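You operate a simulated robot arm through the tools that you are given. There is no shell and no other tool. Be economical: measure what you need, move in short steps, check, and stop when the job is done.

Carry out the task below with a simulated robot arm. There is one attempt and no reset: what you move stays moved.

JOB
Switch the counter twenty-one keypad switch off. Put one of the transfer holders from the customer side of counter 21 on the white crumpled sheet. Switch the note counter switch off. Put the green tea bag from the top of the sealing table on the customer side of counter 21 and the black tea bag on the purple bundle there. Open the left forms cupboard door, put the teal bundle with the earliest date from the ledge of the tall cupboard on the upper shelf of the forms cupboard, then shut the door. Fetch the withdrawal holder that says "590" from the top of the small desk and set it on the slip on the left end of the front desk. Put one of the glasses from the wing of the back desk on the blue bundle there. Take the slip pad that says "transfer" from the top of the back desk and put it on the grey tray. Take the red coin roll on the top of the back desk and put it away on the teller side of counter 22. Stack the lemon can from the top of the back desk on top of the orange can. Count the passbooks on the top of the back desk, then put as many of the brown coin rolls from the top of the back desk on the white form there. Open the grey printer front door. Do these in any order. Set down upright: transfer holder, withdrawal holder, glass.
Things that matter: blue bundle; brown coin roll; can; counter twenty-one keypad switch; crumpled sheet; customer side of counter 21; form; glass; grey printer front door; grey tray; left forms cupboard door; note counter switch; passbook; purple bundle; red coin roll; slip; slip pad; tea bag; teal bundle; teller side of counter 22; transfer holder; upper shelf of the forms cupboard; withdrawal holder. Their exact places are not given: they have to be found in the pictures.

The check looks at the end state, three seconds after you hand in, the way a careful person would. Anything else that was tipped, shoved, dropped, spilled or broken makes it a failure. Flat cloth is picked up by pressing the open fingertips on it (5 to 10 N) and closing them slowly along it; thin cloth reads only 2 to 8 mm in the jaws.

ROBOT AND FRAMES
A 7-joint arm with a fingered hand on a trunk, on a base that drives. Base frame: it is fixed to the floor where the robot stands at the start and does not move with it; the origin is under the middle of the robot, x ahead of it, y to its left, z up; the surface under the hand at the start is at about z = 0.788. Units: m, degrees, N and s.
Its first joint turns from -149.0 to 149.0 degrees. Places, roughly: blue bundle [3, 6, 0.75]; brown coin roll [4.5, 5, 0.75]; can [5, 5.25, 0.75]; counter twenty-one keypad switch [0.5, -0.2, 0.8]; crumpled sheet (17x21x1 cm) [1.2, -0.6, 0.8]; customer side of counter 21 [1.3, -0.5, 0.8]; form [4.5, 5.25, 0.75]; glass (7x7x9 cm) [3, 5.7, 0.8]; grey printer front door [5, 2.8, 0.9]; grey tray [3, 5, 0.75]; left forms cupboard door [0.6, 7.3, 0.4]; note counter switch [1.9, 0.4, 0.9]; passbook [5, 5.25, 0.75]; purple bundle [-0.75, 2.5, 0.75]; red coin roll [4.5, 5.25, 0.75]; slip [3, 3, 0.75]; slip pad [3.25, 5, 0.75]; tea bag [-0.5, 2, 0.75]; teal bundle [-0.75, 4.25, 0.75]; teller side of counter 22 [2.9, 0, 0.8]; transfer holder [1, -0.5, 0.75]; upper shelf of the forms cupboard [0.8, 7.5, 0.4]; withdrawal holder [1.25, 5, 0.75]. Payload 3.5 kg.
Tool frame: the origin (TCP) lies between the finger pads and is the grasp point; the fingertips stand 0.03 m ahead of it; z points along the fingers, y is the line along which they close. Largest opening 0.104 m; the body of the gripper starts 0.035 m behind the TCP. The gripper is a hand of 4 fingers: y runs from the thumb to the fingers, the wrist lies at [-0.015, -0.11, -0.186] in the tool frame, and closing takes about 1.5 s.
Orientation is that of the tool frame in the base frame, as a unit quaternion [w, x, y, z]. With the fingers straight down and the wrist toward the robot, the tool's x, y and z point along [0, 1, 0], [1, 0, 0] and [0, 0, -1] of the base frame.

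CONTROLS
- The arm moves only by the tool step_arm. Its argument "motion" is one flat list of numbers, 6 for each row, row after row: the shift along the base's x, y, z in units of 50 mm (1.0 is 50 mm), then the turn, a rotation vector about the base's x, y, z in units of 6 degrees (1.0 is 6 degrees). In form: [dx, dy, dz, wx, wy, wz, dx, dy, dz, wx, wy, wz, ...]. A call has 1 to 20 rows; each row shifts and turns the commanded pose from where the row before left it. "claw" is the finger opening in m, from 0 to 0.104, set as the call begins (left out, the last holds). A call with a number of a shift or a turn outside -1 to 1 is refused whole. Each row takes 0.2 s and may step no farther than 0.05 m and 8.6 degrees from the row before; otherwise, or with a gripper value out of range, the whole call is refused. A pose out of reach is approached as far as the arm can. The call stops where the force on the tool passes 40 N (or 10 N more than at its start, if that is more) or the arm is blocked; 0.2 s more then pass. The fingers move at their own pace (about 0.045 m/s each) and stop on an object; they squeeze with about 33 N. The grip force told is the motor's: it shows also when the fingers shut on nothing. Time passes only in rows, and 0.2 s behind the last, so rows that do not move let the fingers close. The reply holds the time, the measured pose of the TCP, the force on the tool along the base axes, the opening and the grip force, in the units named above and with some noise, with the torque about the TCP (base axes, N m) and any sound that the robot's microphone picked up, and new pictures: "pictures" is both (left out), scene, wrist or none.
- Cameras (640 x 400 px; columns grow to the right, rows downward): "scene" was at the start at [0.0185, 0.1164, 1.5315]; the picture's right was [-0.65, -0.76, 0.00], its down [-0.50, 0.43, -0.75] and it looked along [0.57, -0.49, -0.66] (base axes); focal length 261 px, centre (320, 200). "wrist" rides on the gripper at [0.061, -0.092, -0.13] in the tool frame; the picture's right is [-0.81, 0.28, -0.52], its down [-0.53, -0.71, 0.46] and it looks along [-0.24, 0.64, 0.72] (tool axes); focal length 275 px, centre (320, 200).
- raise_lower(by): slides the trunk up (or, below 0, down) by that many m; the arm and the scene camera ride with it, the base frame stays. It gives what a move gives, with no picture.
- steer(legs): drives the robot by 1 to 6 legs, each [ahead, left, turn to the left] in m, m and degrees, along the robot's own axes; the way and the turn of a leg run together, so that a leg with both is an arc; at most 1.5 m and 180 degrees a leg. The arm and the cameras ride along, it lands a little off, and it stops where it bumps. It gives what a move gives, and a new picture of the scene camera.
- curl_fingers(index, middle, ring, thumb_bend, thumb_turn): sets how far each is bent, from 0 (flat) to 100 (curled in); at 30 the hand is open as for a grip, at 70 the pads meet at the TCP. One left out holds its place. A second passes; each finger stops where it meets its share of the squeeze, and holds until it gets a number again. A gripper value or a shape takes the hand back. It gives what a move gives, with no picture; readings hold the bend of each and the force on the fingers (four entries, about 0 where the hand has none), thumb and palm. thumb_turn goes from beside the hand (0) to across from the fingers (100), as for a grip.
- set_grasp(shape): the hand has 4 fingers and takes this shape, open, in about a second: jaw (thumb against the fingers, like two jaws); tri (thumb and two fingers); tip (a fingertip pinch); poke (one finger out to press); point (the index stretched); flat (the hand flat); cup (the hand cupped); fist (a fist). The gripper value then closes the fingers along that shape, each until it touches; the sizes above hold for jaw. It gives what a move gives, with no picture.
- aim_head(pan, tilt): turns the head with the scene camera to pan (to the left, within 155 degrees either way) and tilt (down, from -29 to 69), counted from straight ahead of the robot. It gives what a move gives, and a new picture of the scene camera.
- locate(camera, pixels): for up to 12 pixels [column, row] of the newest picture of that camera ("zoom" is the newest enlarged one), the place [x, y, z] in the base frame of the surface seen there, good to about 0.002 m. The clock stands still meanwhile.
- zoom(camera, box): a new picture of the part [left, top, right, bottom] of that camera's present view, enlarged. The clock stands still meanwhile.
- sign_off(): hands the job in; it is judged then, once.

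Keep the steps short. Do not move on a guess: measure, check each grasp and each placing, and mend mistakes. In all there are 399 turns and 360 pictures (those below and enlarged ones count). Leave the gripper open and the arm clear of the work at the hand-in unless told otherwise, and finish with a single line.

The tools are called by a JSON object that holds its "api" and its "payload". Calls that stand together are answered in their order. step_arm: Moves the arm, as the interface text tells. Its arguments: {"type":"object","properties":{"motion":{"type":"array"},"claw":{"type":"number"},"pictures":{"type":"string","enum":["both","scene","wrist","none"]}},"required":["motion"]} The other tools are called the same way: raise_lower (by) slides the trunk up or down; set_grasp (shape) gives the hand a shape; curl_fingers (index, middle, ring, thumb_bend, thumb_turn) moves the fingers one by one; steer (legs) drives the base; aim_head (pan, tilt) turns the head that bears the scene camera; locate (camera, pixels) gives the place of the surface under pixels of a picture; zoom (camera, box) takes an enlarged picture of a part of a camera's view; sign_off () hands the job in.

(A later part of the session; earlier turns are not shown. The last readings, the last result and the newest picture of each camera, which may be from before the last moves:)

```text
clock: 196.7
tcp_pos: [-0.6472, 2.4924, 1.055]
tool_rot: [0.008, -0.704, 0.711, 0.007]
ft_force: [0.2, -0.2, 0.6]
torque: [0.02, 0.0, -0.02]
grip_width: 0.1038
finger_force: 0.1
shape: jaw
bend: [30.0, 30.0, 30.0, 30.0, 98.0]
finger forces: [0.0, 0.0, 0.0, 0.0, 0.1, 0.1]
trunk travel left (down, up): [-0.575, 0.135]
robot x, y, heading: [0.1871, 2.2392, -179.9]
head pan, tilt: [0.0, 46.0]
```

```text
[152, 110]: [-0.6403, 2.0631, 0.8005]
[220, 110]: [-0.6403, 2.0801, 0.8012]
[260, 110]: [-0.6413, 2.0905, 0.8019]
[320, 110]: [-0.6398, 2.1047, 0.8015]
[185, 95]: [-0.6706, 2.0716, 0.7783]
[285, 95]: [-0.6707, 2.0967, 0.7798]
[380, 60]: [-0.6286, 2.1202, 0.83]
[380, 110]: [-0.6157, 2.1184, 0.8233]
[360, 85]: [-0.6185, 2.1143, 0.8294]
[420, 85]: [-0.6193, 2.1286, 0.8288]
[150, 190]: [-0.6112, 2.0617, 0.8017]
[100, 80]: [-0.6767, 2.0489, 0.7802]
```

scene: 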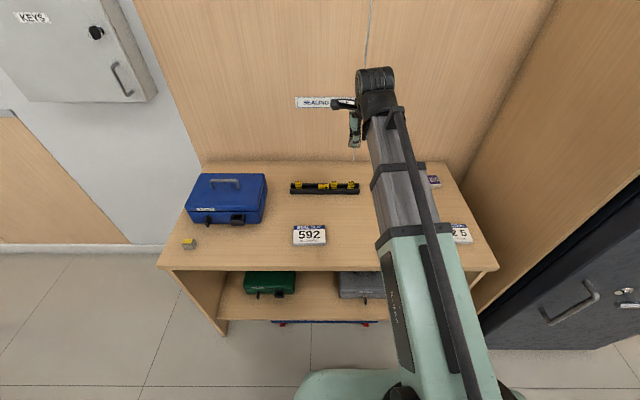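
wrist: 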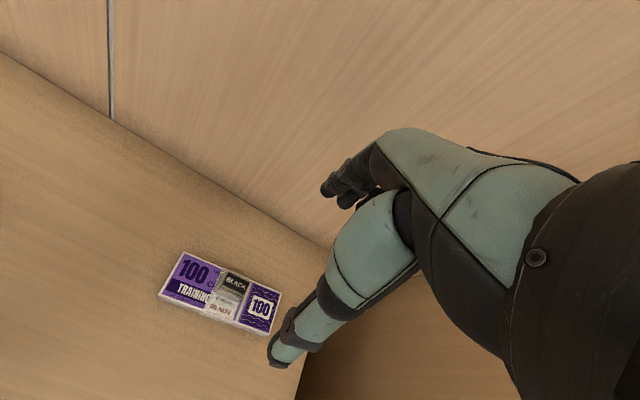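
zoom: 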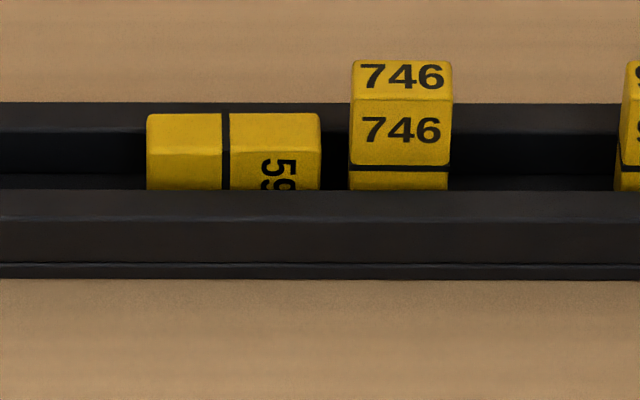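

{"api": "locate", "payload": {"camera": "zoom", "pixels": [[185, 125], [185, 150], [185, 170], [270, 125], [270, 145], [300, 180], [380, 75], [400, 95], [380, 90], [400, 150], [400, 180], [300, 200]]}}

{"api": "set_grasp", "payload": {"shape": "tip"}}

```text
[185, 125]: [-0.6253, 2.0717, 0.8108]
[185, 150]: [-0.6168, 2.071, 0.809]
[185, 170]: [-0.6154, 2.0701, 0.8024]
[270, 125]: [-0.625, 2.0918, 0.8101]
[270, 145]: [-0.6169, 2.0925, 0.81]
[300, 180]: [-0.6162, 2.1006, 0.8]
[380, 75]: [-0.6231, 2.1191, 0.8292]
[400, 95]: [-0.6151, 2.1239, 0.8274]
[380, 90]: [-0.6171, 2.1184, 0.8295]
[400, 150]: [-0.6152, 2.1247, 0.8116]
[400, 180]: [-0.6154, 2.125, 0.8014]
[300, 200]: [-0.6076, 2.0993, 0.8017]
```

```text
clock: 197.6
tcp_pos: [-0.6483, 2.4916, 1.0549]
tool_rot: [0.007, -0.704, 0.711, 0.007]
ft_force: [0.6, -0.1, 0.1]
torque: [-0.01, 0.01, 0.02]
grip_width: 0.1037
finger_force: 0.1
shape: tip
bend: [30.0, 98.0, 99.0, 30.0, 98.0]
finger forces: [0.0, 0.0, 0.0, 0.0, 0.0, 0.1]
trunk travel left (down, up): [-0.575, 0.135]
robot x, y, heading: [0.1832, 2.239, -179.8]
head pan, tilt: [0.0, 46.0]
```

The lying seal spans y 2.062–2.105, x −0.631…−0.616, and its top is z 0.810, 9 mm above the rack walls. I'll pinch it with thumb and index with the hand tilted −20° about x, later tilt the other way to stand it on the open table. Moving above it first.

{"api": "step_arm", "payload": {"motion": [0.06, -0.88, 0, 0, 0, 0, 0.06, -0.88, 0, 0, 0, 0, 0.06, -0.88, 0, 0, 0, 0, 0.06, -0.88, 0, 0, 0, 0, 0.06, -0.88, 0, -0.83, 0, 0, 0.06, -0.88, 0, -0.83, 0, 0, 0.06, -0.88, 0, -0.83, 0, 0, 0.06, -0.88, 0, -0.83, 0, 0, 0, -0.88, 0, 0, 0, 0, 0, 0, -0.9, 0, 0, 0, 0, 0, -0.9, 0, 0, 0, 0, 0, -0.9, 0, 0, 0], "claw": 0.06}}

```text
clock: 200.2
tcp_pos: [-0.6234, 2.0943, 0.9177]
tool_rot: [-0.116, -0.695, 0.701, -0.116]
ft_force: [0.4, 0.1, 0.0]
torque: [-0.01, -0.02, 0.02]
grip_width: 0.0605
finger_force: 0.1
shape: tip
bend: [31.0, 98.0, 99.0, 66.0, 100.0]
finger forces: [0.0, 0.0, 0.0, 0.1, 0.0, 0.0]
trunk travel left (down, up): [-0.575, 0.135]
robot x, y, heading: [0.1896, 2.2343, -180.0]
head pan, tilt: [0.0, 46.0]
```

scene: 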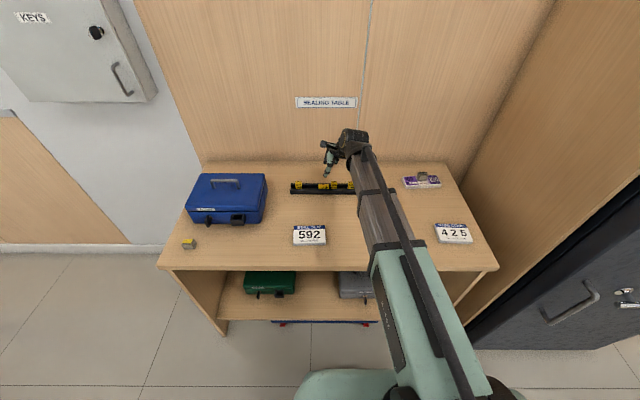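
wrist: 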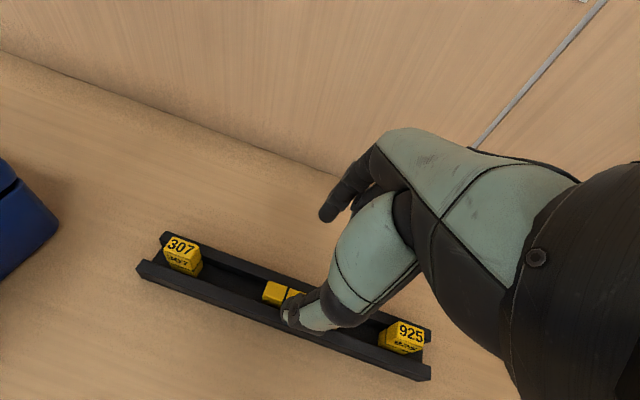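

{"api": "zoom", "payload": {"camera": "wrist", "box": [250, 150, 410, 350]}}

{"api": "locate", "payload": {"camera": "wrist", "pixels": [[290, 315], [285, 308], [328, 215], [326, 205], [335, 218], [275, 292], [292, 294]]}}

```text
2.00 times, centred on (330, 250) of wrist
```

zoom: 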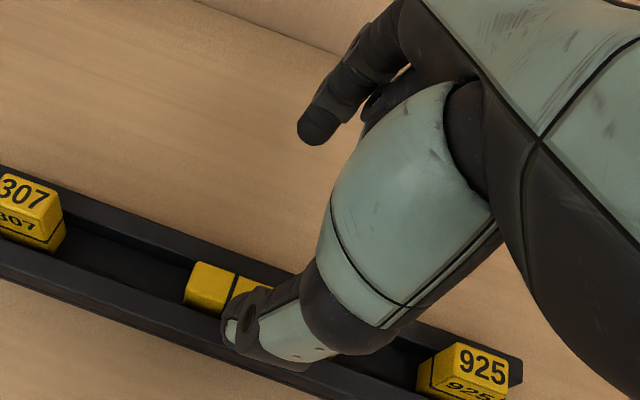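

```text
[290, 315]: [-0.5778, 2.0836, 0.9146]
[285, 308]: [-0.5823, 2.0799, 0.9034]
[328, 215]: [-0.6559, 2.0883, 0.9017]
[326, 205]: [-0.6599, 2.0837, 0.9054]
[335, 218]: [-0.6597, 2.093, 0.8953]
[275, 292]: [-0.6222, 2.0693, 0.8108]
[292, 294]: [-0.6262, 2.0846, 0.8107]
```

{"api": "step_arm", "payload": {"motion": [0, -0.2, -0.7, 0, 0, 0, 0, 0, -0.6, 0, 0, 0, 0, 0, -0.1, 0, 0, 0], "pictures": "wrist"}}

{"api": "step_arm", "payload": {"motion": [0, 0, -0.1, 0, 0, 0], "pictures": "wrist"}}

```text
clock: 201.0
tcp_pos: [-0.6236, 2.0853, 0.847]
tool_rot: [-0.115, -0.694, 0.701, -0.116]
ft_force: [-0.3, -0.1, 0.2]
torque: [0.03, -0.02, 0.03]
grip_width: 0.0604
finger_force: 0.1
shape: tip
bend: [31.0, 98.0, 99.0, 66.0, 100.0]
finger forces: [0.0, 0.0, 0.0, 0.1, 0.0, 0.0]
trunk travel left (down, up): [-0.575, 0.135]
robot x, y, heading: [0.1847, 2.2385, -180.0]
head pan, tilt: [0.0, 46.0]
```

wrist: 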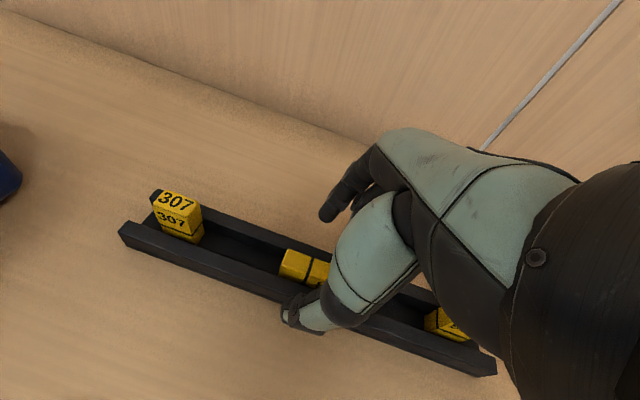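

```text
clock: 201.4
tcp_pos: [-0.6238, 2.0843, 0.8418]
tool_rot: [-0.116, -0.694, 0.701, -0.116]
ft_force: [-0.3, 1.0, -0.2]
torque: [0.01, 0.02, 0.0]
grip_width: 0.0604
finger_force: 0.0
shape: tip
bend: [31.0, 98.0, 99.0, 66.0, 100.0]
finger forces: [0.0, 0.0, 0.0, 0.1, 0.1, 0.0]
trunk travel left (down, up): [-0.575, 0.135]
robot x, y, heading: [0.1841, 2.2397, -180.0]
head pan, tilt: [0.0, 46.0]
```

wrist: 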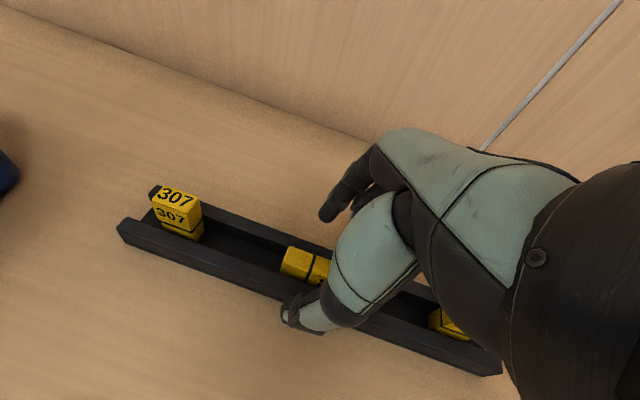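

{"api": "step_arm", "payload": {"motion": [0, 0, -0.08, 0, 0, 0, 0, 0, 0, 0, 0, 0, 0, 0, 0, 0, 0, 0, 0, 0, 0, 0, 0, 0, 0, 0, 0, 0, 0, 0, 0, 0, 0, 0, 0, 0], "claw": 0.025, "pictures": "wrist"}}

{"api": "zoom", "payload": {"camera": "wrist", "box": [250, 190, 378, 350]}}

```text
clock: 202.8
tcp_pos: [-0.6237, 2.0855, 0.8382]
tool_rot: [-0.115, -0.694, 0.701, -0.115]
ft_force: [0.4, 0.2, -0.5]
torque: [0.0, 0.01, 0.0]
grip_width: 0.0258
finger_force: 0.0
shape: tip
bend: [73.0, 98.0, 99.0, 74.0, 100.0]
finger forces: [0.1, 0.0, 0.1, 0.1, 0.0, 0.0]
trunk travel left (down, up): [-0.575, 0.135]
robot x, y, heading: [0.1828, 2.2392, -179.7]
head pan, tilt: [0.0, 46.0]
```

wrist: 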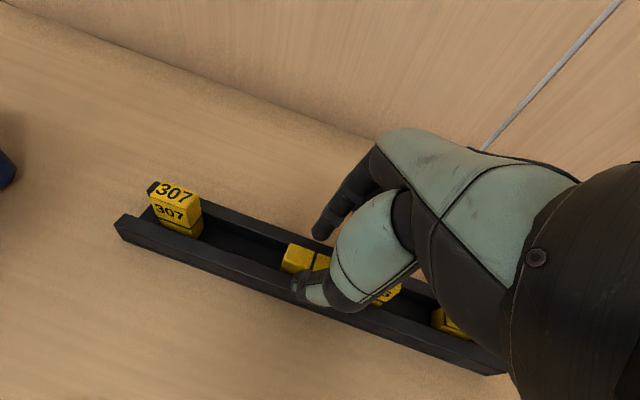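

```text
2.50 times, centred on (314, 270) of wrist
```

zoom: 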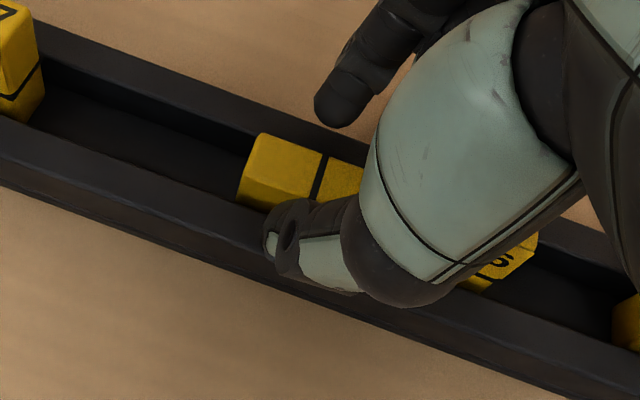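

{"api": "locate", "payload": {"camera": "zoom", "pixels": [[340, 115], [325, 110], [355, 120], [290, 270], [270, 250], [300, 225], [320, 200]]}}

```text
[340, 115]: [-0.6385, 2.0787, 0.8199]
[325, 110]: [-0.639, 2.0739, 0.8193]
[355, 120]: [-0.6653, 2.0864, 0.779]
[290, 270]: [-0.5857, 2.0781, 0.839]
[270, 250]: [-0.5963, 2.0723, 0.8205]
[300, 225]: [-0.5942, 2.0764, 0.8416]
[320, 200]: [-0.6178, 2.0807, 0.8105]
```

Fingertips are about at z 0.816; need 0.805. I'll lower 11 mm watching force.

{"api": "step_arm", "payload": {"motion": [0, 0, -0.12, 0, 0, 0, 0, 0, -0.1, 0, 0, 0], "pictures": "none"}}

{"api": "zoom", "payload": {"camera": "wrist", "box": [250, 190, 378, 350]}}

```text
clock: 203.4
tcp_pos: [-0.6251, 2.0855, 0.8301]
tool_rot: [-0.118, -0.693, 0.702, -0.114]
ft_force: [-5.4, 3.7, 21.0]
torque: [-0.05, 0.45, -0.05]
grip_width: 0.0252
finger_force: 15.4
shape: tip
bend: [73.0, 99.0, 100.0, 80.0, 100.0]
finger forces: [26.0, 0.0, 0.1, 0.1, 11.1, 0.0]
trunk travel left (down, up): [-0.575, 0.135]
robot x, y, heading: [0.1822, 2.2395, -179.8]
head pan, tilt: [0.0, 46.0]
```

```text
2.50 times, centred on (314, 270) of wrist
```

zoom: 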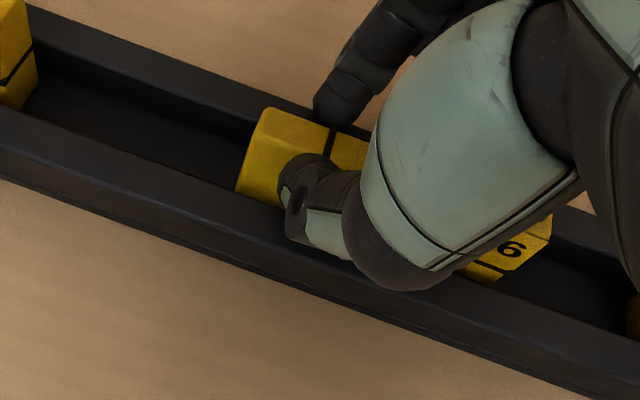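

Thumb landed on the seal's top. I'll raise, open slightly more and shift +x a few mm.

{"api": "step_arm", "payload": {"motion": [0, 0, 0.24, 0, 0, 0, 0.08, 0, 0, 0, 0, 0, 0, 0, 0, 0, 0, 0], "claw": 0.035, "pictures": "none"}}

{"api": "zoom", "payload": {"camera": "wrist", "box": [250, 190, 378, 350]}}

{"api": "locate", "payload": {"camera": "zoom", "pixels": [[340, 115], [325, 105], [290, 270], [270, 250], [300, 210], [265, 160], [250, 190]]}}

```text
clock: 204.2
tcp_pos: [-0.6196, 2.0844, 0.8393]
tool_rot: [-0.115, -0.693, 0.702, -0.115]
ft_force: [-0.5, -0.5, -0.4]
torque: [-0.01, -0.01, -0.02]
grip_width: 0.0349
finger_force: 0.0
shape: tip
bend: [73.0, 98.0, 99.0, 73.0, 100.0]
finger forces: [0.0, 0.0, 0.0, 0.0, 0.1, 0.1]
trunk travel left (down, up): [-0.575, 0.135]
robot x, y, heading: [0.1842, 2.2399, -180.2]
head pan, tilt: [0.0, 46.0]
```

```text
2.50 times, centred on (314, 270) of wrist
```

zoom: 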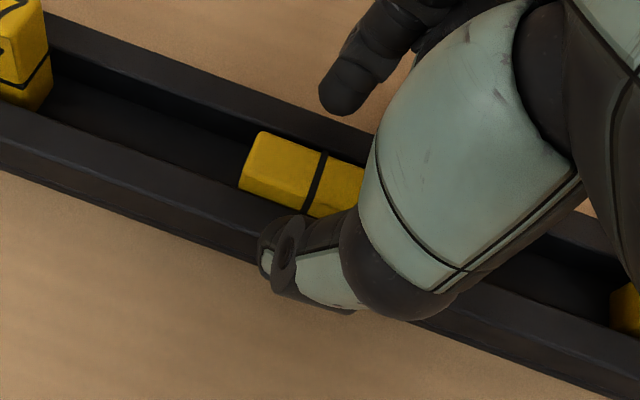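

```text
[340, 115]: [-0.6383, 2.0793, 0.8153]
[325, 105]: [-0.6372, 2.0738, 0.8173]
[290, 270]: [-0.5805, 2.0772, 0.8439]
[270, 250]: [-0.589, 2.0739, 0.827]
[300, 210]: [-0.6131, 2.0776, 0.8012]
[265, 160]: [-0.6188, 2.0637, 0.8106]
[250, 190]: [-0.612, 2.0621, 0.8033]
```

Now both fingertips should clear the seal. I'll lower again in small steps.

{"api": "step_arm", "payload": {"motion": [0, 0, -0.15, 0, 0, 0, 0, 0, -0.08, 0, 0, 0], "pictures": "none"}}

{"api": "zoom", "payload": {"camera": "wrist", "box": [250, 190, 378, 350]}}

```text
clock: 204.8
tcp_pos: [-0.6179, 2.0849, 0.8297]
tool_rot: [-0.117, -0.694, 0.701, -0.114]
ft_force: [-1.2, 1.1, 11.7]
torque: [0.0, 0.33, -0.01]
grip_width: 0.0361
finger_force: 0.0
shape: tip
bend: [74.0, 98.0, 99.0, 73.0, 100.0]
finger forces: [11.5, 0.0, 1.3, 0.0, 0.0, 0.0]
trunk travel left (down, up): [-0.575, 0.135]
robot x, y, heading: [0.1879, 2.2379, -180.0]
head pan, tilt: [0.0, 46.0]
```

```text
2.50 times, centred on (314, 270) of wrist
```

zoom: 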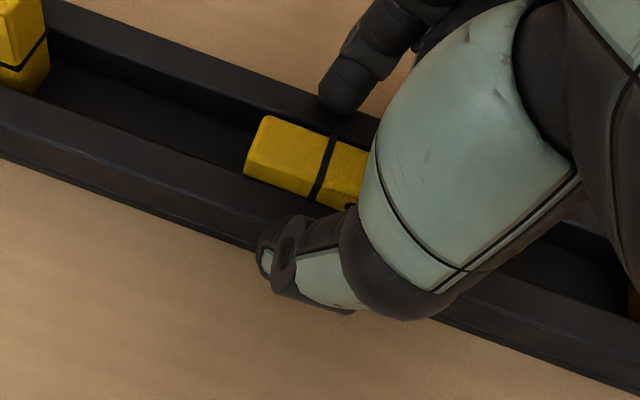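

Index reaches the back wall while the thumb is still too high. I'll raise, pitch the hand +12° (thumb lower), reduce the side tilt to −10°, and retry.

{"api": "step_arm", "payload": {"motion": [0, 0, 0.5, 0, 0, 0, 0.06, 0.05, 0, 0.83, 0.5, 0, 0.06, 0.05, 0, 0.83, 0.5, 0, 0, 0, 0, 0, 1, 0, 0, 0, -0.1, 0, 0, 0], "claw": 0.04, "pictures": "none"}}

{"api": "zoom", "payload": {"camera": "wrist", "box": [250, 190, 378, 350]}}

{"api": "locate", "payload": {"camera": "zoom", "pixels": [[340, 115], [325, 105], [345, 100], [290, 270], [270, 250], [265, 265], [300, 210], [265, 160], [250, 190]]}}

```text
clock: 206.0
tcp_pos: [-0.6147, 2.089, 0.8488]
tool_rot: [0.127, 0.706, -0.696, -0.02]
ft_force: [0.1, 0.6, -0.2]
torque: [0.02, 0.02, -0.01]
grip_width: 0.0399
finger_force: 0.1
shape: tip
bend: [73.0, 98.0, 99.0, 73.0, 100.0]
finger forces: [0.1, 0.1, 0.0, 0.1, 0.0, 0.1]
trunk travel left (down, up): [-0.575, 0.135]
robot x, y, heading: [0.1861, 2.2398, -179.7]
head pan, tilt: [0.0, 46.0]
```

```text
2.50 times, centred on (314, 270) of wrist
```

zoom: 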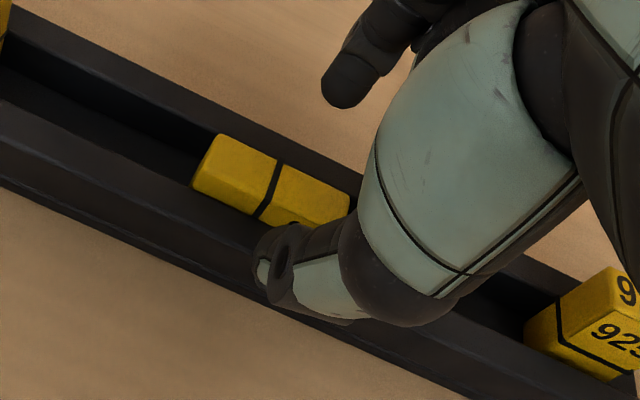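

```text
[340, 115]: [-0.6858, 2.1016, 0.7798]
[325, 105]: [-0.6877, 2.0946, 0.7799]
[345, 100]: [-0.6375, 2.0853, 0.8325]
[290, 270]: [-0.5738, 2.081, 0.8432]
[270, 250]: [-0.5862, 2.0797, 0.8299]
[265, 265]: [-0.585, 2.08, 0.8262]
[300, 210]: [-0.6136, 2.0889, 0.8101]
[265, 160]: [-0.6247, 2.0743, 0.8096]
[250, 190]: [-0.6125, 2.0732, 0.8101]
```

{"api": "step_arm", "payload": {"motion": [-0.12, -0.03, -0.1, 0, -0.5, 0, 0, 0, -0.2, 0, 0, 0], "pictures": "none"}}

{"api": "zoom", "payload": {"camera": "wrist", "box": [250, 190, 378, 350]}}

{"api": "locate", "payload": {"camera": "zoom", "pixels": [[340, 105], [335, 95], [345, 90], [290, 270], [270, 250], [265, 275], [300, 210], [265, 160], [250, 190]]}}

```text
clock: 206.6
tcp_pos: [-0.6204, 2.0872, 0.8331]
tool_rot: [0.108, 0.706, -0.699, -0.001]
ft_force: [-1.0, 0.5, 0.2]
torque: [0.02, -0.01, -0.01]
grip_width: 0.04
finger_force: 0.0
shape: tip
bend: [73.0, 98.0, 99.0, 73.0, 100.0]
finger forces: [0.0, 0.0, 0.1, 0.0, 0.6, 0.1]
trunk travel left (down, up): [-0.575, 0.135]
robot x, y, heading: [0.1823, 2.2414, -179.7]
head pan, tilt: [0.0, 46.0]
```

```text
2.50 times, centred on (314, 270) of wrist
```

zoom: 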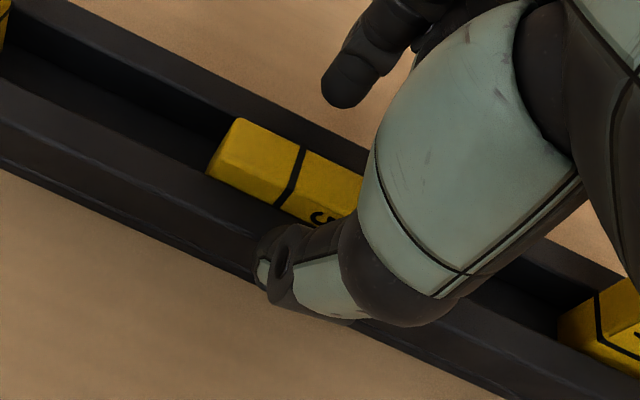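

```text
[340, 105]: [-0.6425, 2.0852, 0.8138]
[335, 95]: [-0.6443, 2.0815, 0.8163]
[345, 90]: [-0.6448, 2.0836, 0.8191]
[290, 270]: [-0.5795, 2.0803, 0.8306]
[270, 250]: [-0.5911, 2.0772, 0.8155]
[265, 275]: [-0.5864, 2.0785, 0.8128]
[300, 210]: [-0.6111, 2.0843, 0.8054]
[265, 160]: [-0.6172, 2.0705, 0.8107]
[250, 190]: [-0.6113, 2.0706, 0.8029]
```

Both tips now about z 0.812. Lower 7 mm and close gently.

{"api": "step_arm", "payload": {"motion": [0, 0, -0.14, 0, 0, 0], "pictures": "none"}}

{"api": "step_arm", "payload": {"motion": [0, 0, 0, 0, 0, 0, 0, 0, 0, 0, 0, 0, 0, 0, 0, 0, 0, 0, 0, 0, 0, 0, 0, 0, 0, 0, 0, 0, 0, 0], "claw": 0.005, "pictures": "none"}}

{"api": "zoom", "payload": {"camera": "wrist", "box": [250, 190, 378, 350]}}

```text
clock: 207.0
tcp_pos: [-0.6194, 2.0873, 0.8271]
tool_rot: [0.109, 0.707, -0.699, -0.001]
ft_force: [1.7, 0.4, 0.5]
torque: [-0.05, -0.03, 0.0]
grip_width: 0.0413
finger_force: 0.0
shape: tip
bend: [73.0, 98.0, 99.0, 72.0, 100.0]
finger forces: [0.0, 0.0, 0.0, 0.0, 1.6, 0.0]
trunk travel left (down, up): [-0.575, 0.135]
robot x, y, heading: [0.1866, 2.2406, -179.6]
head pan, tilt: [0.0, 46.0]
```

```text
clock: 208.2
tcp_pos: [-0.6189, 2.0867, 0.8275]
tool_rot: [0.11, 0.707, -0.699, -0.001]
ft_force: [5.5, 1.4, 2.9]
torque: [-0.01, 0.11, 0.09]
grip_width: 0.0345
finger_force: 32.9
shape: tip
bend: [74.0, 100.0, 100.0, 73.0, 100.0]
finger forces: [28.9, 0.0, 0.1, 0.1, 30.3, 0.1]
trunk travel left (down, up): [-0.575, 0.135]
robot x, y, heading: [0.1841, 2.2383, -179.9]
head pan, tilt: [0.0, 46.0]
```

```text
2.50 times, centred on (314, 270) of wrist
```

zoom: 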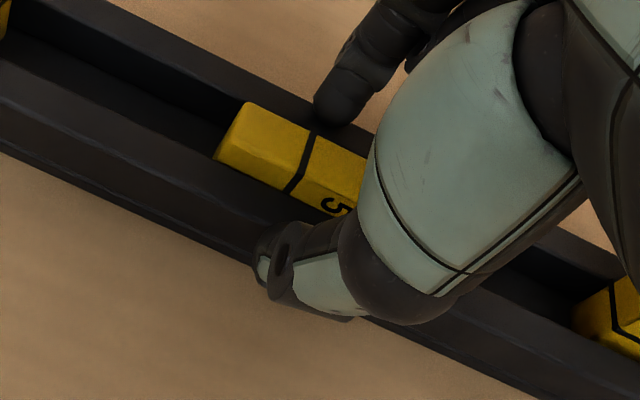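

They have closed on the rack walls themselves (34.5 mm). I'll reopen, raise 6 mm and close again above the walls.

{"api": "step_arm", "payload": {"motion": [0, 0, 0, 0, 0, 0, 0, 0, 0, 0, 0, 0, 0, 0, 0.12, 0, 0, 0, 0, 0, 0, 0, 0, 0], "claw": 0.042, "pictures": "none"}}

{"api": "step_arm", "payload": {"motion": [0, 0, 0, 0, 0, 0, 0, 0, 0, 0, 0, 0, 0, 0, 0, 0, 0, 0, 0, 0, 0, 0, 0, 0, 0, 0, 0, 0, 0, 0], "claw": 0.012, "pictures": "none"}}

{"api": "zoom", "payload": {"camera": "wrist", "box": [250, 190, 378, 350]}}

```text
clock: 209.2
tcp_pos: [-0.621, 2.0884, 0.8321]
tool_rot: [0.108, 0.707, -0.699, -0.002]
ft_force: [0.6, 0.6, 0.2]
torque: [-0.01, -0.03, 0.01]
grip_width: 0.0425
finger_force: 0.0
shape: tip
bend: [73.0, 98.0, 99.0, 72.0, 100.0]
finger forces: [0.0, 0.0, 0.0, 0.0, 0.2, 0.0]
trunk travel left (down, up): [-0.575, 0.135]
robot x, y, heading: [0.1842, 2.2385, -180.1]
head pan, tilt: [0.0, 46.0]
```

```text
clock: 210.4
tcp_pos: [-0.6192, 2.0869, 0.8334]
tool_rot: [0.11, 0.706, -0.699, -0.001]
ft_force: [9.8, 0.0, 7.9]
torque: [-0.02, -0.48, 0.03]
grip_width: 0.0136
finger_force: 0.0
shape: tip
bend: [71.0, 98.0, 99.0, 69.0, 100.0]
finger forces: [0.0, 0.0, 0.0, 0.0, 11.6, 0.0]
trunk travel left (down, up): [-0.575, 0.135]
robot x, y, heading: [0.1822, 2.2393, -179.8]
head pan, tilt: [0.0, 46.0]
```

```text
2.50 times, centred on (314, 270) of wrist
```

zoom: 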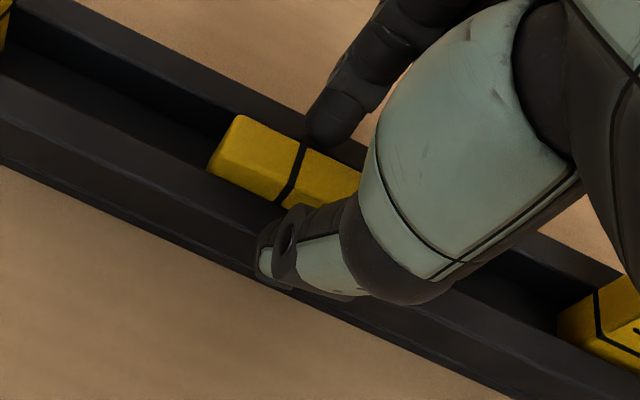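

{"api": "step_arm", "payload": {"motion": [0, 0, 0, 0, 0, 0, 0, 0, 0, 0, 0, 0, 0, 0, 0, 0, 0, 0, 0, 0, 0, 0, 0, 0], "claw": 0.0, "pictures": "none"}}

{"api": "locate", "payload": {"camera": "wrist", "pixels": [[312, 245], [318, 245], [307, 243], [300, 265], [340, 262], [304, 275], [310, 272], [360, 280]]}}

{"api": "zoom", "payload": {"camera": "wrist", "box": [282, 220, 346, 300]}}

```text
clock: 211.4
tcp_pos: [-0.6191, 2.0879, 0.8335]
tool_rot: [0.11, 0.706, -0.7, -0.001]
ft_force: [-0.7, 1.4, 18.4]
torque: [0.0, -0.2, -0.13]
grip_width: 0.0133
finger_force: 33.4
shape: tip
bend: [72.0, 100.0, 100.0, 73.0, 100.0]
finger forces: [36.1, 0.0, 0.0, 0.0, 32.6, 0.0]
trunk travel left (down, up): [-0.575, 0.135]
robot x, y, heading: [0.1826, 2.2406, -180.0]
head pan, tilt: [0.0, 46.0]
```

```text
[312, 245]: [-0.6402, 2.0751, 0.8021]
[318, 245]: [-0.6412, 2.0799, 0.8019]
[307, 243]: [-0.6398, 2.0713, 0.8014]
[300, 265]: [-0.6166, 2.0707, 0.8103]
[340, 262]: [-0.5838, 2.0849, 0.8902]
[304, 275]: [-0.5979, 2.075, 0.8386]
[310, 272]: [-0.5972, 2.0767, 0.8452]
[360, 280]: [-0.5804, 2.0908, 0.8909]
```

```text
5.00 times, centred on (314, 260) of wrist
```

zoom: 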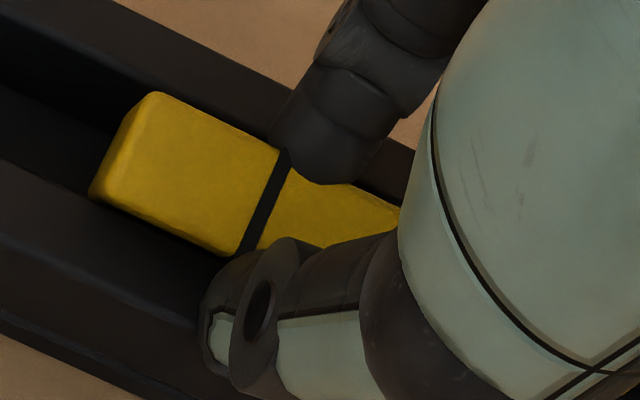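

Now it reads 13 mm with 33 N on both tips: the seal is pinched. I'll lift slowly.

{"api": "step_arm", "payload": {"motion": [0, 0, 0.1, 0, 0, 0, 0, 0, 0.2, 0, 0, 0, 0, 0, 0.3, 0, 0, 0], "pictures": "wrist"}}

```text
clock: 212.2
tcp_pos: [-0.62, 2.0866, 0.8626]
tool_rot: [0.11, 0.706, -0.699, -0.001]
ft_force: [0.1, -0.1, 0.8]
torque: [0.01, 0.01, 0.01]
grip_width: 0.0102
finger_force: 33.2
shape: tip
bend: [73.0, 100.0, 100.0, 85.0, 100.0]
finger forces: [0.1, 0.0, 0.0, 0.0, 0.0, 0.0]
trunk travel left (down, up): [-0.575, 0.135]
robot x, y, heading: [0.1851, 2.238, -180.1]
head pan, tilt: [0.0, 46.0]
```

wrist: 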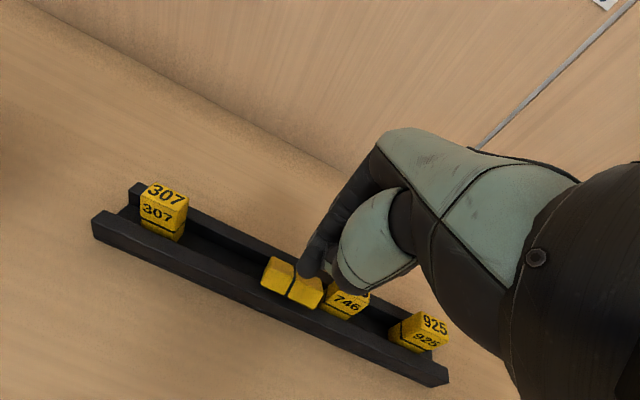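

It slipped out; the walls prevent a deep pinch. New plan: drag the lying seal 3 cm away from the 746 seal with one fingertip, then grip its two ends along the channel. First raise, level the hand and form a single finger.

{"api": "step_arm", "payload": {"motion": [0, 0, 0.6, 0, 0, 0, 0, 0, 0.6, 0.84, -0.75, 0, 0, 0, 0.6, 0.84, -0.75, 0], "pictures": "none"}}

{"api": "curl_fingers", "payload": {"index": 60, "middle": 100, "ring": 100, "thumb_bend": 60, "thumb_turn": 0}}

{"api": "zoom", "payload": {"camera": "scene", "box": [275, 165, 375, 215]}}

```text
clock: 213.0
tcp_pos: [-0.6187, 2.0879, 0.9524]
tool_rot: [-0.01, 0.712, -0.702, -0.007]
ft_force: [0.6, 0.0, 1.3]
torque: [0.02, -0.01, 0.02]
grip_width: 0.01
finger_force: 32.7
shape: tip
bend: [73.0, 100.0, 100.0, 85.0, 100.0]
finger forces: [0.1, 0.1, 0.0, 0.0, 0.0, 0.0]
trunk travel left (down, up): [-0.575, 0.135]
robot x, y, heading: [0.1831, 2.2362, -180.0]
head pan, tilt: [0.0, 46.0]
```

```text
clock: 214.0
tcp_pos: [-0.6193, 2.0868, 0.9526]
tool_rot: [-0.008, 0.711, -0.703, -0.007]
ft_force: [-0.2, -0.2, 0.8]
torque: [-0.02, 0.0, 0.01]
grip_width: 0.0
finger_force: 0.0
shape: fingers
bend: [71.0, 100.0, 100.0, 73.0, 100.0]
finger forces: [0.1, 0.0, 0.1, 0.1, 0.1, 0.1]
trunk travel left (down, up): [-0.575, 0.135]
robot x, y, heading: [0.1897, 2.2401, -179.7]
head pan, tilt: [0.0, 46.0]
```

```text
6.40 times, centred on (325, 190) of scene
```

zoom: 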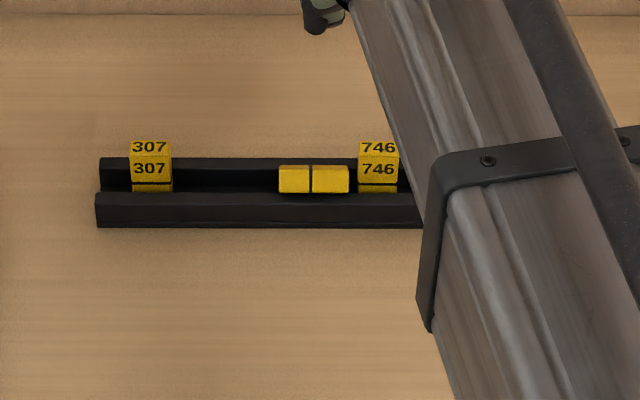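

{"api": "set_grasp", "payload": {"shape": "jaw"}}

{"api": "curl_fingers", "payload": {"index": 60, "middle": 100, "ring": 100, "thumb_bend": 60, "thumb_turn": 0}}

{"api": "zoom", "payload": {"camera": "wrist", "box": [100, 180, 420, 380]}}

{"api": "locate", "payload": {"camera": "zoom", "pixels": [[293, 225], [305, 236], [100, 300]]}}

```text
clock: 214.9
tcp_pos: [-0.6194, 2.0871, 0.9523]
tool_rot: [-0.008, 0.711, -0.703, -0.006]
ft_force: [0.7, -0.2, 0.4]
torque: [0.0, 0.0, 0.04]
grip_width: 0.1035
finger_force: 0.1
shape: jaw
bend: [30.0, 30.0, 30.0, 30.0, 97.0]
finger forces: [0.0, 0.0, 0.0, 0.1, 0.0, 0.1]
trunk travel left (down, up): [-0.575, 0.135]
robot x, y, heading: [0.1886, 2.2377, -179.9]
head pan, tilt: [0.0, 46.0]
```

```text
clock: 215.9
tcp_pos: [-0.6197, 2.0875, 0.952]
tool_rot: [-0.008, 0.711, -0.703, -0.007]
ft_force: [0.1, -0.3, 0.6]
torque: [0.01, 0.0, 0.01]
grip_width: 0.1017
finger_force: 0.1
shape: fingers
bend: [60.0, 100.0, 100.0, 60.0, 0.0]
finger forces: [0.0, 0.0, 0.1, 0.0, 0.1, 0.1]
trunk travel left (down, up): [-0.575, 0.135]
robot x, y, heading: [0.1858, 2.2392, -179.8]
head pan, tilt: [0.0, 46.0]
```

```text
2.00 times, centred on (260, 280) of wrist
```

zoom: 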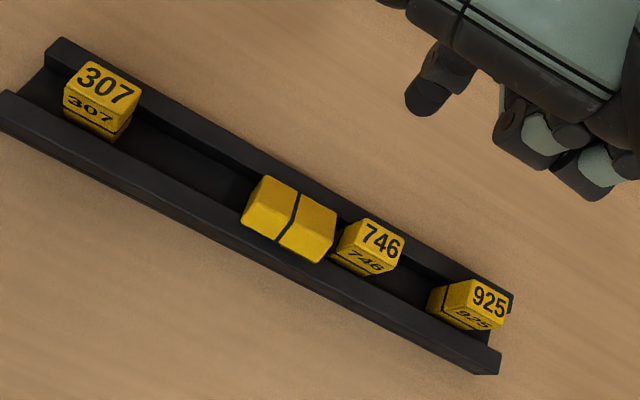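

```text
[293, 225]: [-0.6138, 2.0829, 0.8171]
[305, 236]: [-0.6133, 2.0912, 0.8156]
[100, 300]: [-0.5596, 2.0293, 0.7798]
```

{"api": "zoom", "payload": {"camera": "wrist", "box": [210, 256, 290, 316]}}

{"api": "locate", "payload": {"camera": "zoom", "pixels": [[140, 140], [200, 110], [110, 215], [230, 260], [300, 180], [310, 300], [420, 260], [200, 180], [330, 230], [440, 220]]}}

```text
6.67 times, centred on (250, 286) of wrist
```

zoom: 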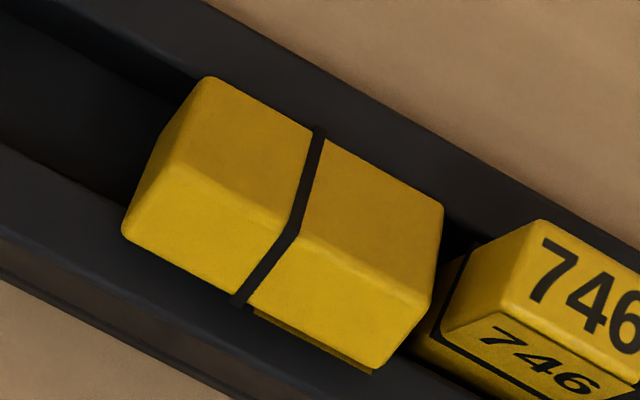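

```text
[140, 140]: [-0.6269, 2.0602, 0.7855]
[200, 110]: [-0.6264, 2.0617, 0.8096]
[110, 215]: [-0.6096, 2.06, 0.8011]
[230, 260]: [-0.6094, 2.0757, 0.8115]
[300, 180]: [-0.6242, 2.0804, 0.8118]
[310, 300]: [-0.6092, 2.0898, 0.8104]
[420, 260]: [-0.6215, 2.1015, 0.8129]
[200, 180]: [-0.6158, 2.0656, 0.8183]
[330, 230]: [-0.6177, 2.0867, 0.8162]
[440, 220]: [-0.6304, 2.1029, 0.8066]
```

The seal now leans in the channel, its ridge at about (−0.617, y 2.06–2.10, z 0.818). I'll press it lightly with the index tip and drag it −y.

{"api": "step_arm", "payload": {"motion": [0.43, 0.01, -0.6, 0, 0, 0, 0, 0, -0.8, 0, 0, 0, 0, 0, -0.5, 0, 0, 0], "pictures": "none"}}

{"api": "zoom", "payload": {"camera": "wrist", "box": [220, 170, 380, 270]}}

```text
clock: 216.7
tcp_pos: [-0.5985, 2.0876, 0.8565]
tool_rot: [-0.009, 0.711, -0.703, -0.007]
ft_force: [0.1, 0.4, 0.9]
torque: [0.01, 0.0, 0.0]
grip_width: 0.1017
finger_force: 0.0
shape: fingers
bend: [60.0, 100.0, 100.0, 60.0, 0.0]
finger forces: [0.0, 0.0, 0.1, 0.1, 0.0, 0.1]
trunk travel left (down, up): [-0.575, 0.135]
robot x, y, heading: [0.1831, 2.2383, -179.8]
head pan, tilt: [0.0, 46.0]
```

```text
4.00 times, centred on (300, 220) of wrist
```

zoom: 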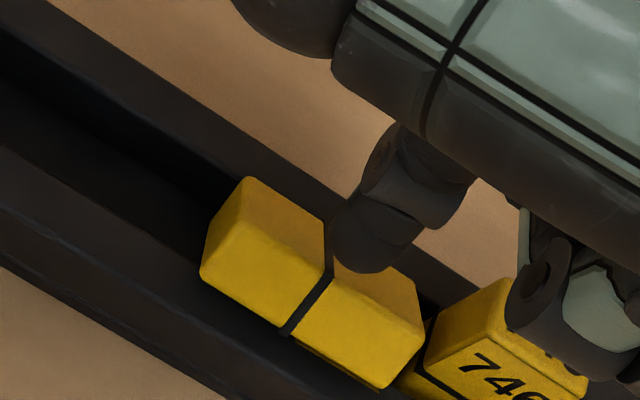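

{"api": "step_arm", "payload": {"motion": [0.06, 0, -0.14, 0, 0, 0], "pictures": "none"}}

{"api": "step_arm", "payload": {"motion": [0, 0, -0.06, 0, 0, 0], "pictures": "wrist"}}

```text
clock: 217.1
tcp_pos: [-0.5949, 2.0877, 0.8514]
tool_rot: [-0.008, 0.711, -0.703, -0.006]
ft_force: [-0.1, -0.8, 1.4]
torque: [-0.02, 0.02, 0.05]
grip_width: 0.1016
finger_force: 0.4
shape: fingers
bend: [60.0, 100.0, 100.0, 60.0, 0.0]
finger forces: [1.0, 0.0, 0.1, 0.0, 0.0, 0.0]
trunk travel left (down, up): [-0.575, 0.135]
robot x, y, heading: [0.1826, 2.2349, -180.0]
head pan, tilt: [0.0, 46.0]
```

```text
clock: 217.5
tcp_pos: [-0.5952, 2.0876, 0.8502]
tool_rot: [-0.007, 0.711, -0.703, -0.007]
ft_force: [-1.1, -0.6, 11.0]
torque: [-0.15, 0.3, -0.03]
grip_width: 0.102
finger_force: 5.6
shape: fingers
bend: [60.0, 100.0, 100.0, 60.0, 0.0]
finger forces: [11.1, 0.0, 0.0, 0.1, 0.0, 0.1]
trunk travel left (down, up): [-0.575, 0.135]
robot x, y, heading: [0.1874, 2.2377, -179.9]
head pan, tilt: [0.0, 46.0]
```

wrist: 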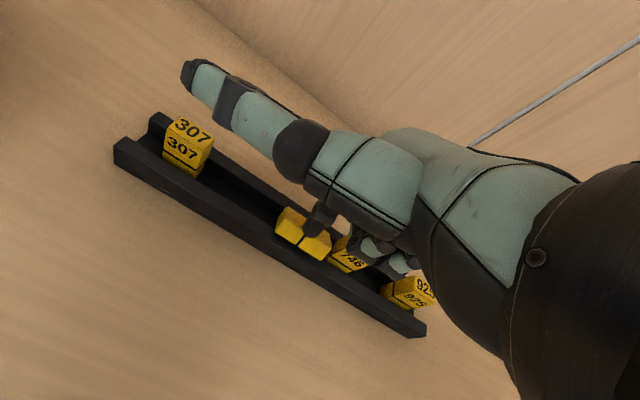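

{"api": "step_arm", "payload": {"motion": [0, -0.12, 0, 0, 0, 0, 0, -0.12, 0, 0, 0, 0, 0, -0.12, 0, 0, 0, 0, 0, -0.12, 0, 0, 0, 0, 0, -0.12, 0, 0, 0, 0], "pictures": "wrist"}}

```text
clock: 218.7
tcp_pos: [-0.594, 2.0573, 0.8469]
tool_rot: [-0.008, 0.712, -0.702, -0.007]
ft_force: [-3.6, 2.9, 6.1]
torque: [0.02, 0.29, -0.08]
grip_width: 0.1026
finger_force: 4.3
shape: fingers
bend: [57.0, 100.0, 100.0, 60.0, 0.0]
finger forces: [7.9, 0.1, 0.1, 0.0, 0.0, 0.1]
trunk travel left (down, up): [-0.575, 0.135]
robot x, y, heading: [0.1829, 2.2385, -180.0]
head pan, tilt: [0.0, 46.0]
```

wrist: 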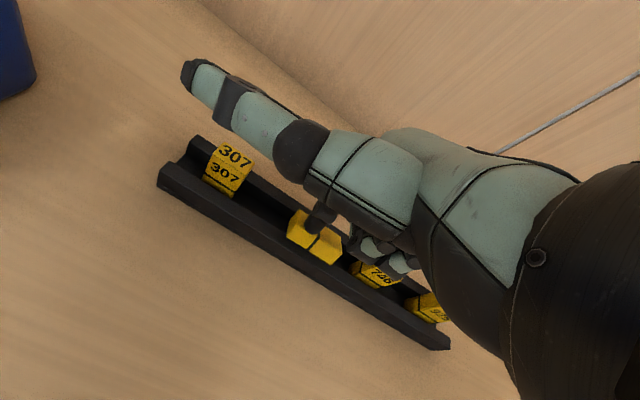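

{"api": "step_arm", "payload": {"motion": [0, 0, 0.6, 0, 0, 0, 0, 0, 0.8, 0, 0, 0, 0, 0, 0.8, 0, 0, 0], "pictures": "none"}}

{"api": "zoom", "payload": {"camera": "wrist", "box": [160, 230, 320, 350]}}

{"api": "locate", "payload": {"camera": "zoom", "pixels": [[240, 160], [320, 160], [280, 160], [260, 140], [300, 180], [340, 200], [220, 150], [380, 210], [120, 80], [400, 240]]}}

```text
clock: 219.5
tcp_pos: [-0.5939, 2.0593, 0.9581]
tool_rot: [-0.009, 0.711, -0.703, -0.006]
ft_force: [0.1, 0.0, 0.3]
torque: [0.01, -0.01, -0.03]
grip_width: 0.102
finger_force: 0.1
shape: fingers
bend: [60.0, 100.0, 100.0, 60.0, 0.0]
finger forces: [0.0, 0.1, 0.0, 0.0, 0.0, 0.0]
trunk travel left (down, up): [-0.575, 0.135]
robot x, y, heading: [0.1831, 2.2351, -179.9]
head pan, tilt: [0.0, 46.0]
```

```text
3.33 times, centred on (240, 290) of wrist
```

zoom: 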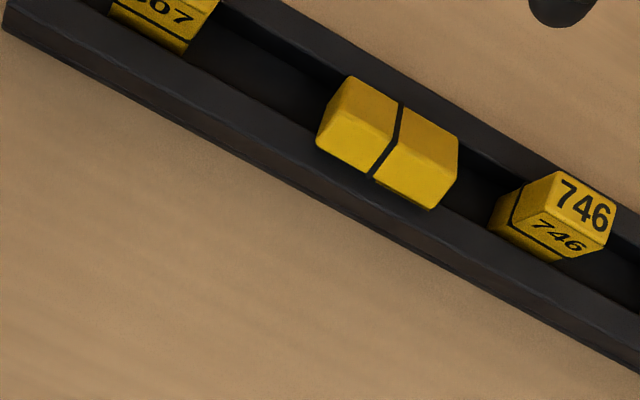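

```text
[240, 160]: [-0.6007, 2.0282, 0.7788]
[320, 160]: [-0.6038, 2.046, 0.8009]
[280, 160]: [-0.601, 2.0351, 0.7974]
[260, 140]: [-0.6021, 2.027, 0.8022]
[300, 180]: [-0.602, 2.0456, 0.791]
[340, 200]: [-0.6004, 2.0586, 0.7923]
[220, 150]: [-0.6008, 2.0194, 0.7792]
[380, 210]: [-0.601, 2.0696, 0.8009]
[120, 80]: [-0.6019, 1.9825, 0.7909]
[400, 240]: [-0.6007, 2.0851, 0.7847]
```

{"api": "locate", "payload": {"camera": "zoom", "pixels": [[325, 120], [350, 80], [330, 145], [365, 110], [385, 160], [440, 145], [455, 160], [430, 195], [500, 205], [525, 200], [320, 130]]}}

```text
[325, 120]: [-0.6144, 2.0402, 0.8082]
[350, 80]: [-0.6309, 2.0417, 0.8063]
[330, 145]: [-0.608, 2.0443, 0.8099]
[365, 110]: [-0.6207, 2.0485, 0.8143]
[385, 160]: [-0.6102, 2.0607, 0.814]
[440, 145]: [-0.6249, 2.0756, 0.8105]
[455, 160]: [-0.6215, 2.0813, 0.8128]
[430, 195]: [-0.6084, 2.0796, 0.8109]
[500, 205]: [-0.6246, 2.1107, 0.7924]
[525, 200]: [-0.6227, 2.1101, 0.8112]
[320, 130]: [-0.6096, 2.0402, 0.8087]
```

Seal now spans y 2.040–2.083 with room on both ends. I'll rotate the hand −90° about z so that thumb/index close along y, in tip shape.

{"api": "set_grasp", "payload": {"shape": "tip"}}

{"api": "step_arm", "payload": {"motion": [0, 0, 0, 0, 0, -1, 0, 0, 0, 0, 0, -1, 0, 0, 0, 0, 0, -1, 0, 0, 0, 0, 0, -1, 0, 0, 0, 0, 0, -1, -0.1, 0, 0, 0, 0, -1, -0.1, 0, 0, 0, 0, -1, -0.1, 0, 0, 0, 0, -1, -0.1, 0, 0, 0, 0, -1, 0, 0, 0, 0, 0, -1, 0, 0, 0, 0, 0, -1, 0, 0, 0, 0, 0, -1, 0, 0, 0, 0, 0, -1, 0, 0, 0, 0, 0, -1, 0, 0, 0, 0, 0, -1], "claw": 0.06}}

```text
clock: 220.4
tcp_pos: [-0.5934, 2.0578, 0.9569]
tool_rot: [-0.007, 0.711, -0.703, -0.007]
ft_force: [-0.4, 0.1, 0.1]
torque: [-0.03, -0.02, 0.01]
grip_width: 0.1035
finger_force: 0.2
shape: tip
bend: [30.0, 98.0, 99.0, 30.0, 97.0]
finger forces: [0.0, 0.0, 0.1, 0.0, 0.0, 0.1]
trunk travel left (down, up): [-0.575, 0.135]
robot x, y, heading: [0.1845, 2.2381, -179.8]
head pan, tilt: [0.0, 46.0]
```

```text
clock: 223.6
tcp_pos: [-0.6147, 2.057, 0.9577]
tool_rot: [0.011, -0.005, 1.0, -0.001]
ft_force: [-0.7, 0.8, -0.8]
torque: [-0.01, 0.01, 0.01]
grip_width: 0.0606
finger_force: 0.0
shape: tip
bend: [31.0, 98.0, 99.0, 66.0, 100.0]
finger forces: [0.0, 0.0, 0.0, 0.0, 0.0, 0.0]
trunk travel left (down, up): [-0.575, 0.135]
robot x, y, heading: [0.1833, 2.2386, -180.1]
head pan, tilt: [0.0, 46.0]
```

scene: 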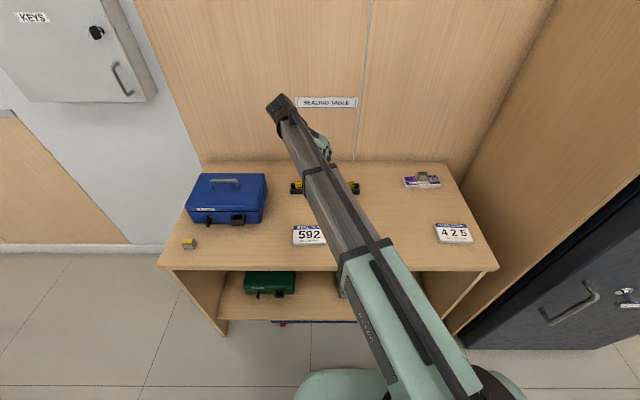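
wrist: 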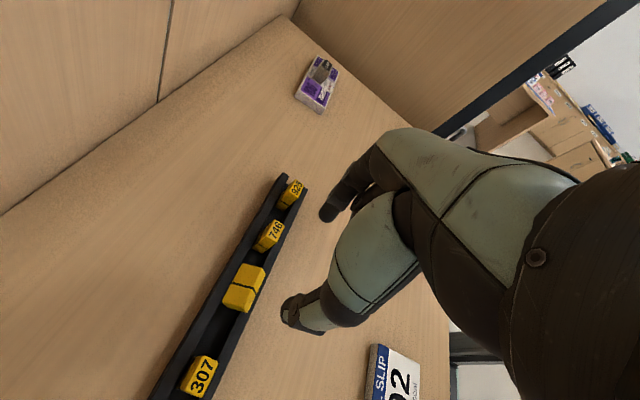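

{"api": "locate", "payload": {"camera": "wrist", "pixels": [[328, 218], [335, 222], [288, 318], [285, 308], [262, 268], [225, 305], [245, 285], [238, 268]]}}

{"api": "step_arm", "payload": {"motion": [0, 0, -0.9, 0, 0, 0, 0, 0, -0.9, 0, 0, 0], "pictures": "wrist"}}

```text
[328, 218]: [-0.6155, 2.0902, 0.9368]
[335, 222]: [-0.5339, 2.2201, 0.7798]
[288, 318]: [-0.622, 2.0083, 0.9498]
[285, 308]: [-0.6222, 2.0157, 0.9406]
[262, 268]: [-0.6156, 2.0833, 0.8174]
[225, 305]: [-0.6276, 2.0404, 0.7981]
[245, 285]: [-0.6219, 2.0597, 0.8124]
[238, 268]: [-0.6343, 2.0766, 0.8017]
```

```text
clock: 224.2
tcp_pos: [-0.6156, 2.0586, 0.8667]
tool_rot: [0.011, -0.007, 1.0, -0.001]
ft_force: [-0.1, -0.7, -0.4]
torque: [-0.06, -0.01, 0.01]
grip_width: 0.0603
finger_force: 0.0
shape: tip
bend: [31.0, 98.0, 99.0, 66.0, 100.0]
finger forces: [0.0, 0.0, 0.0, 0.0, 0.0, 0.0]
trunk travel left (down, up): [-0.575, 0.135]
robot x, y, heading: [0.1808, 2.2393, -180.0]
head pan, tilt: [0.0, 46.0]
```

wrist: 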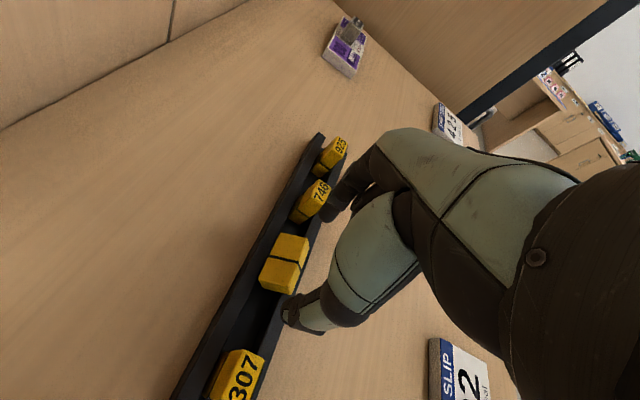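

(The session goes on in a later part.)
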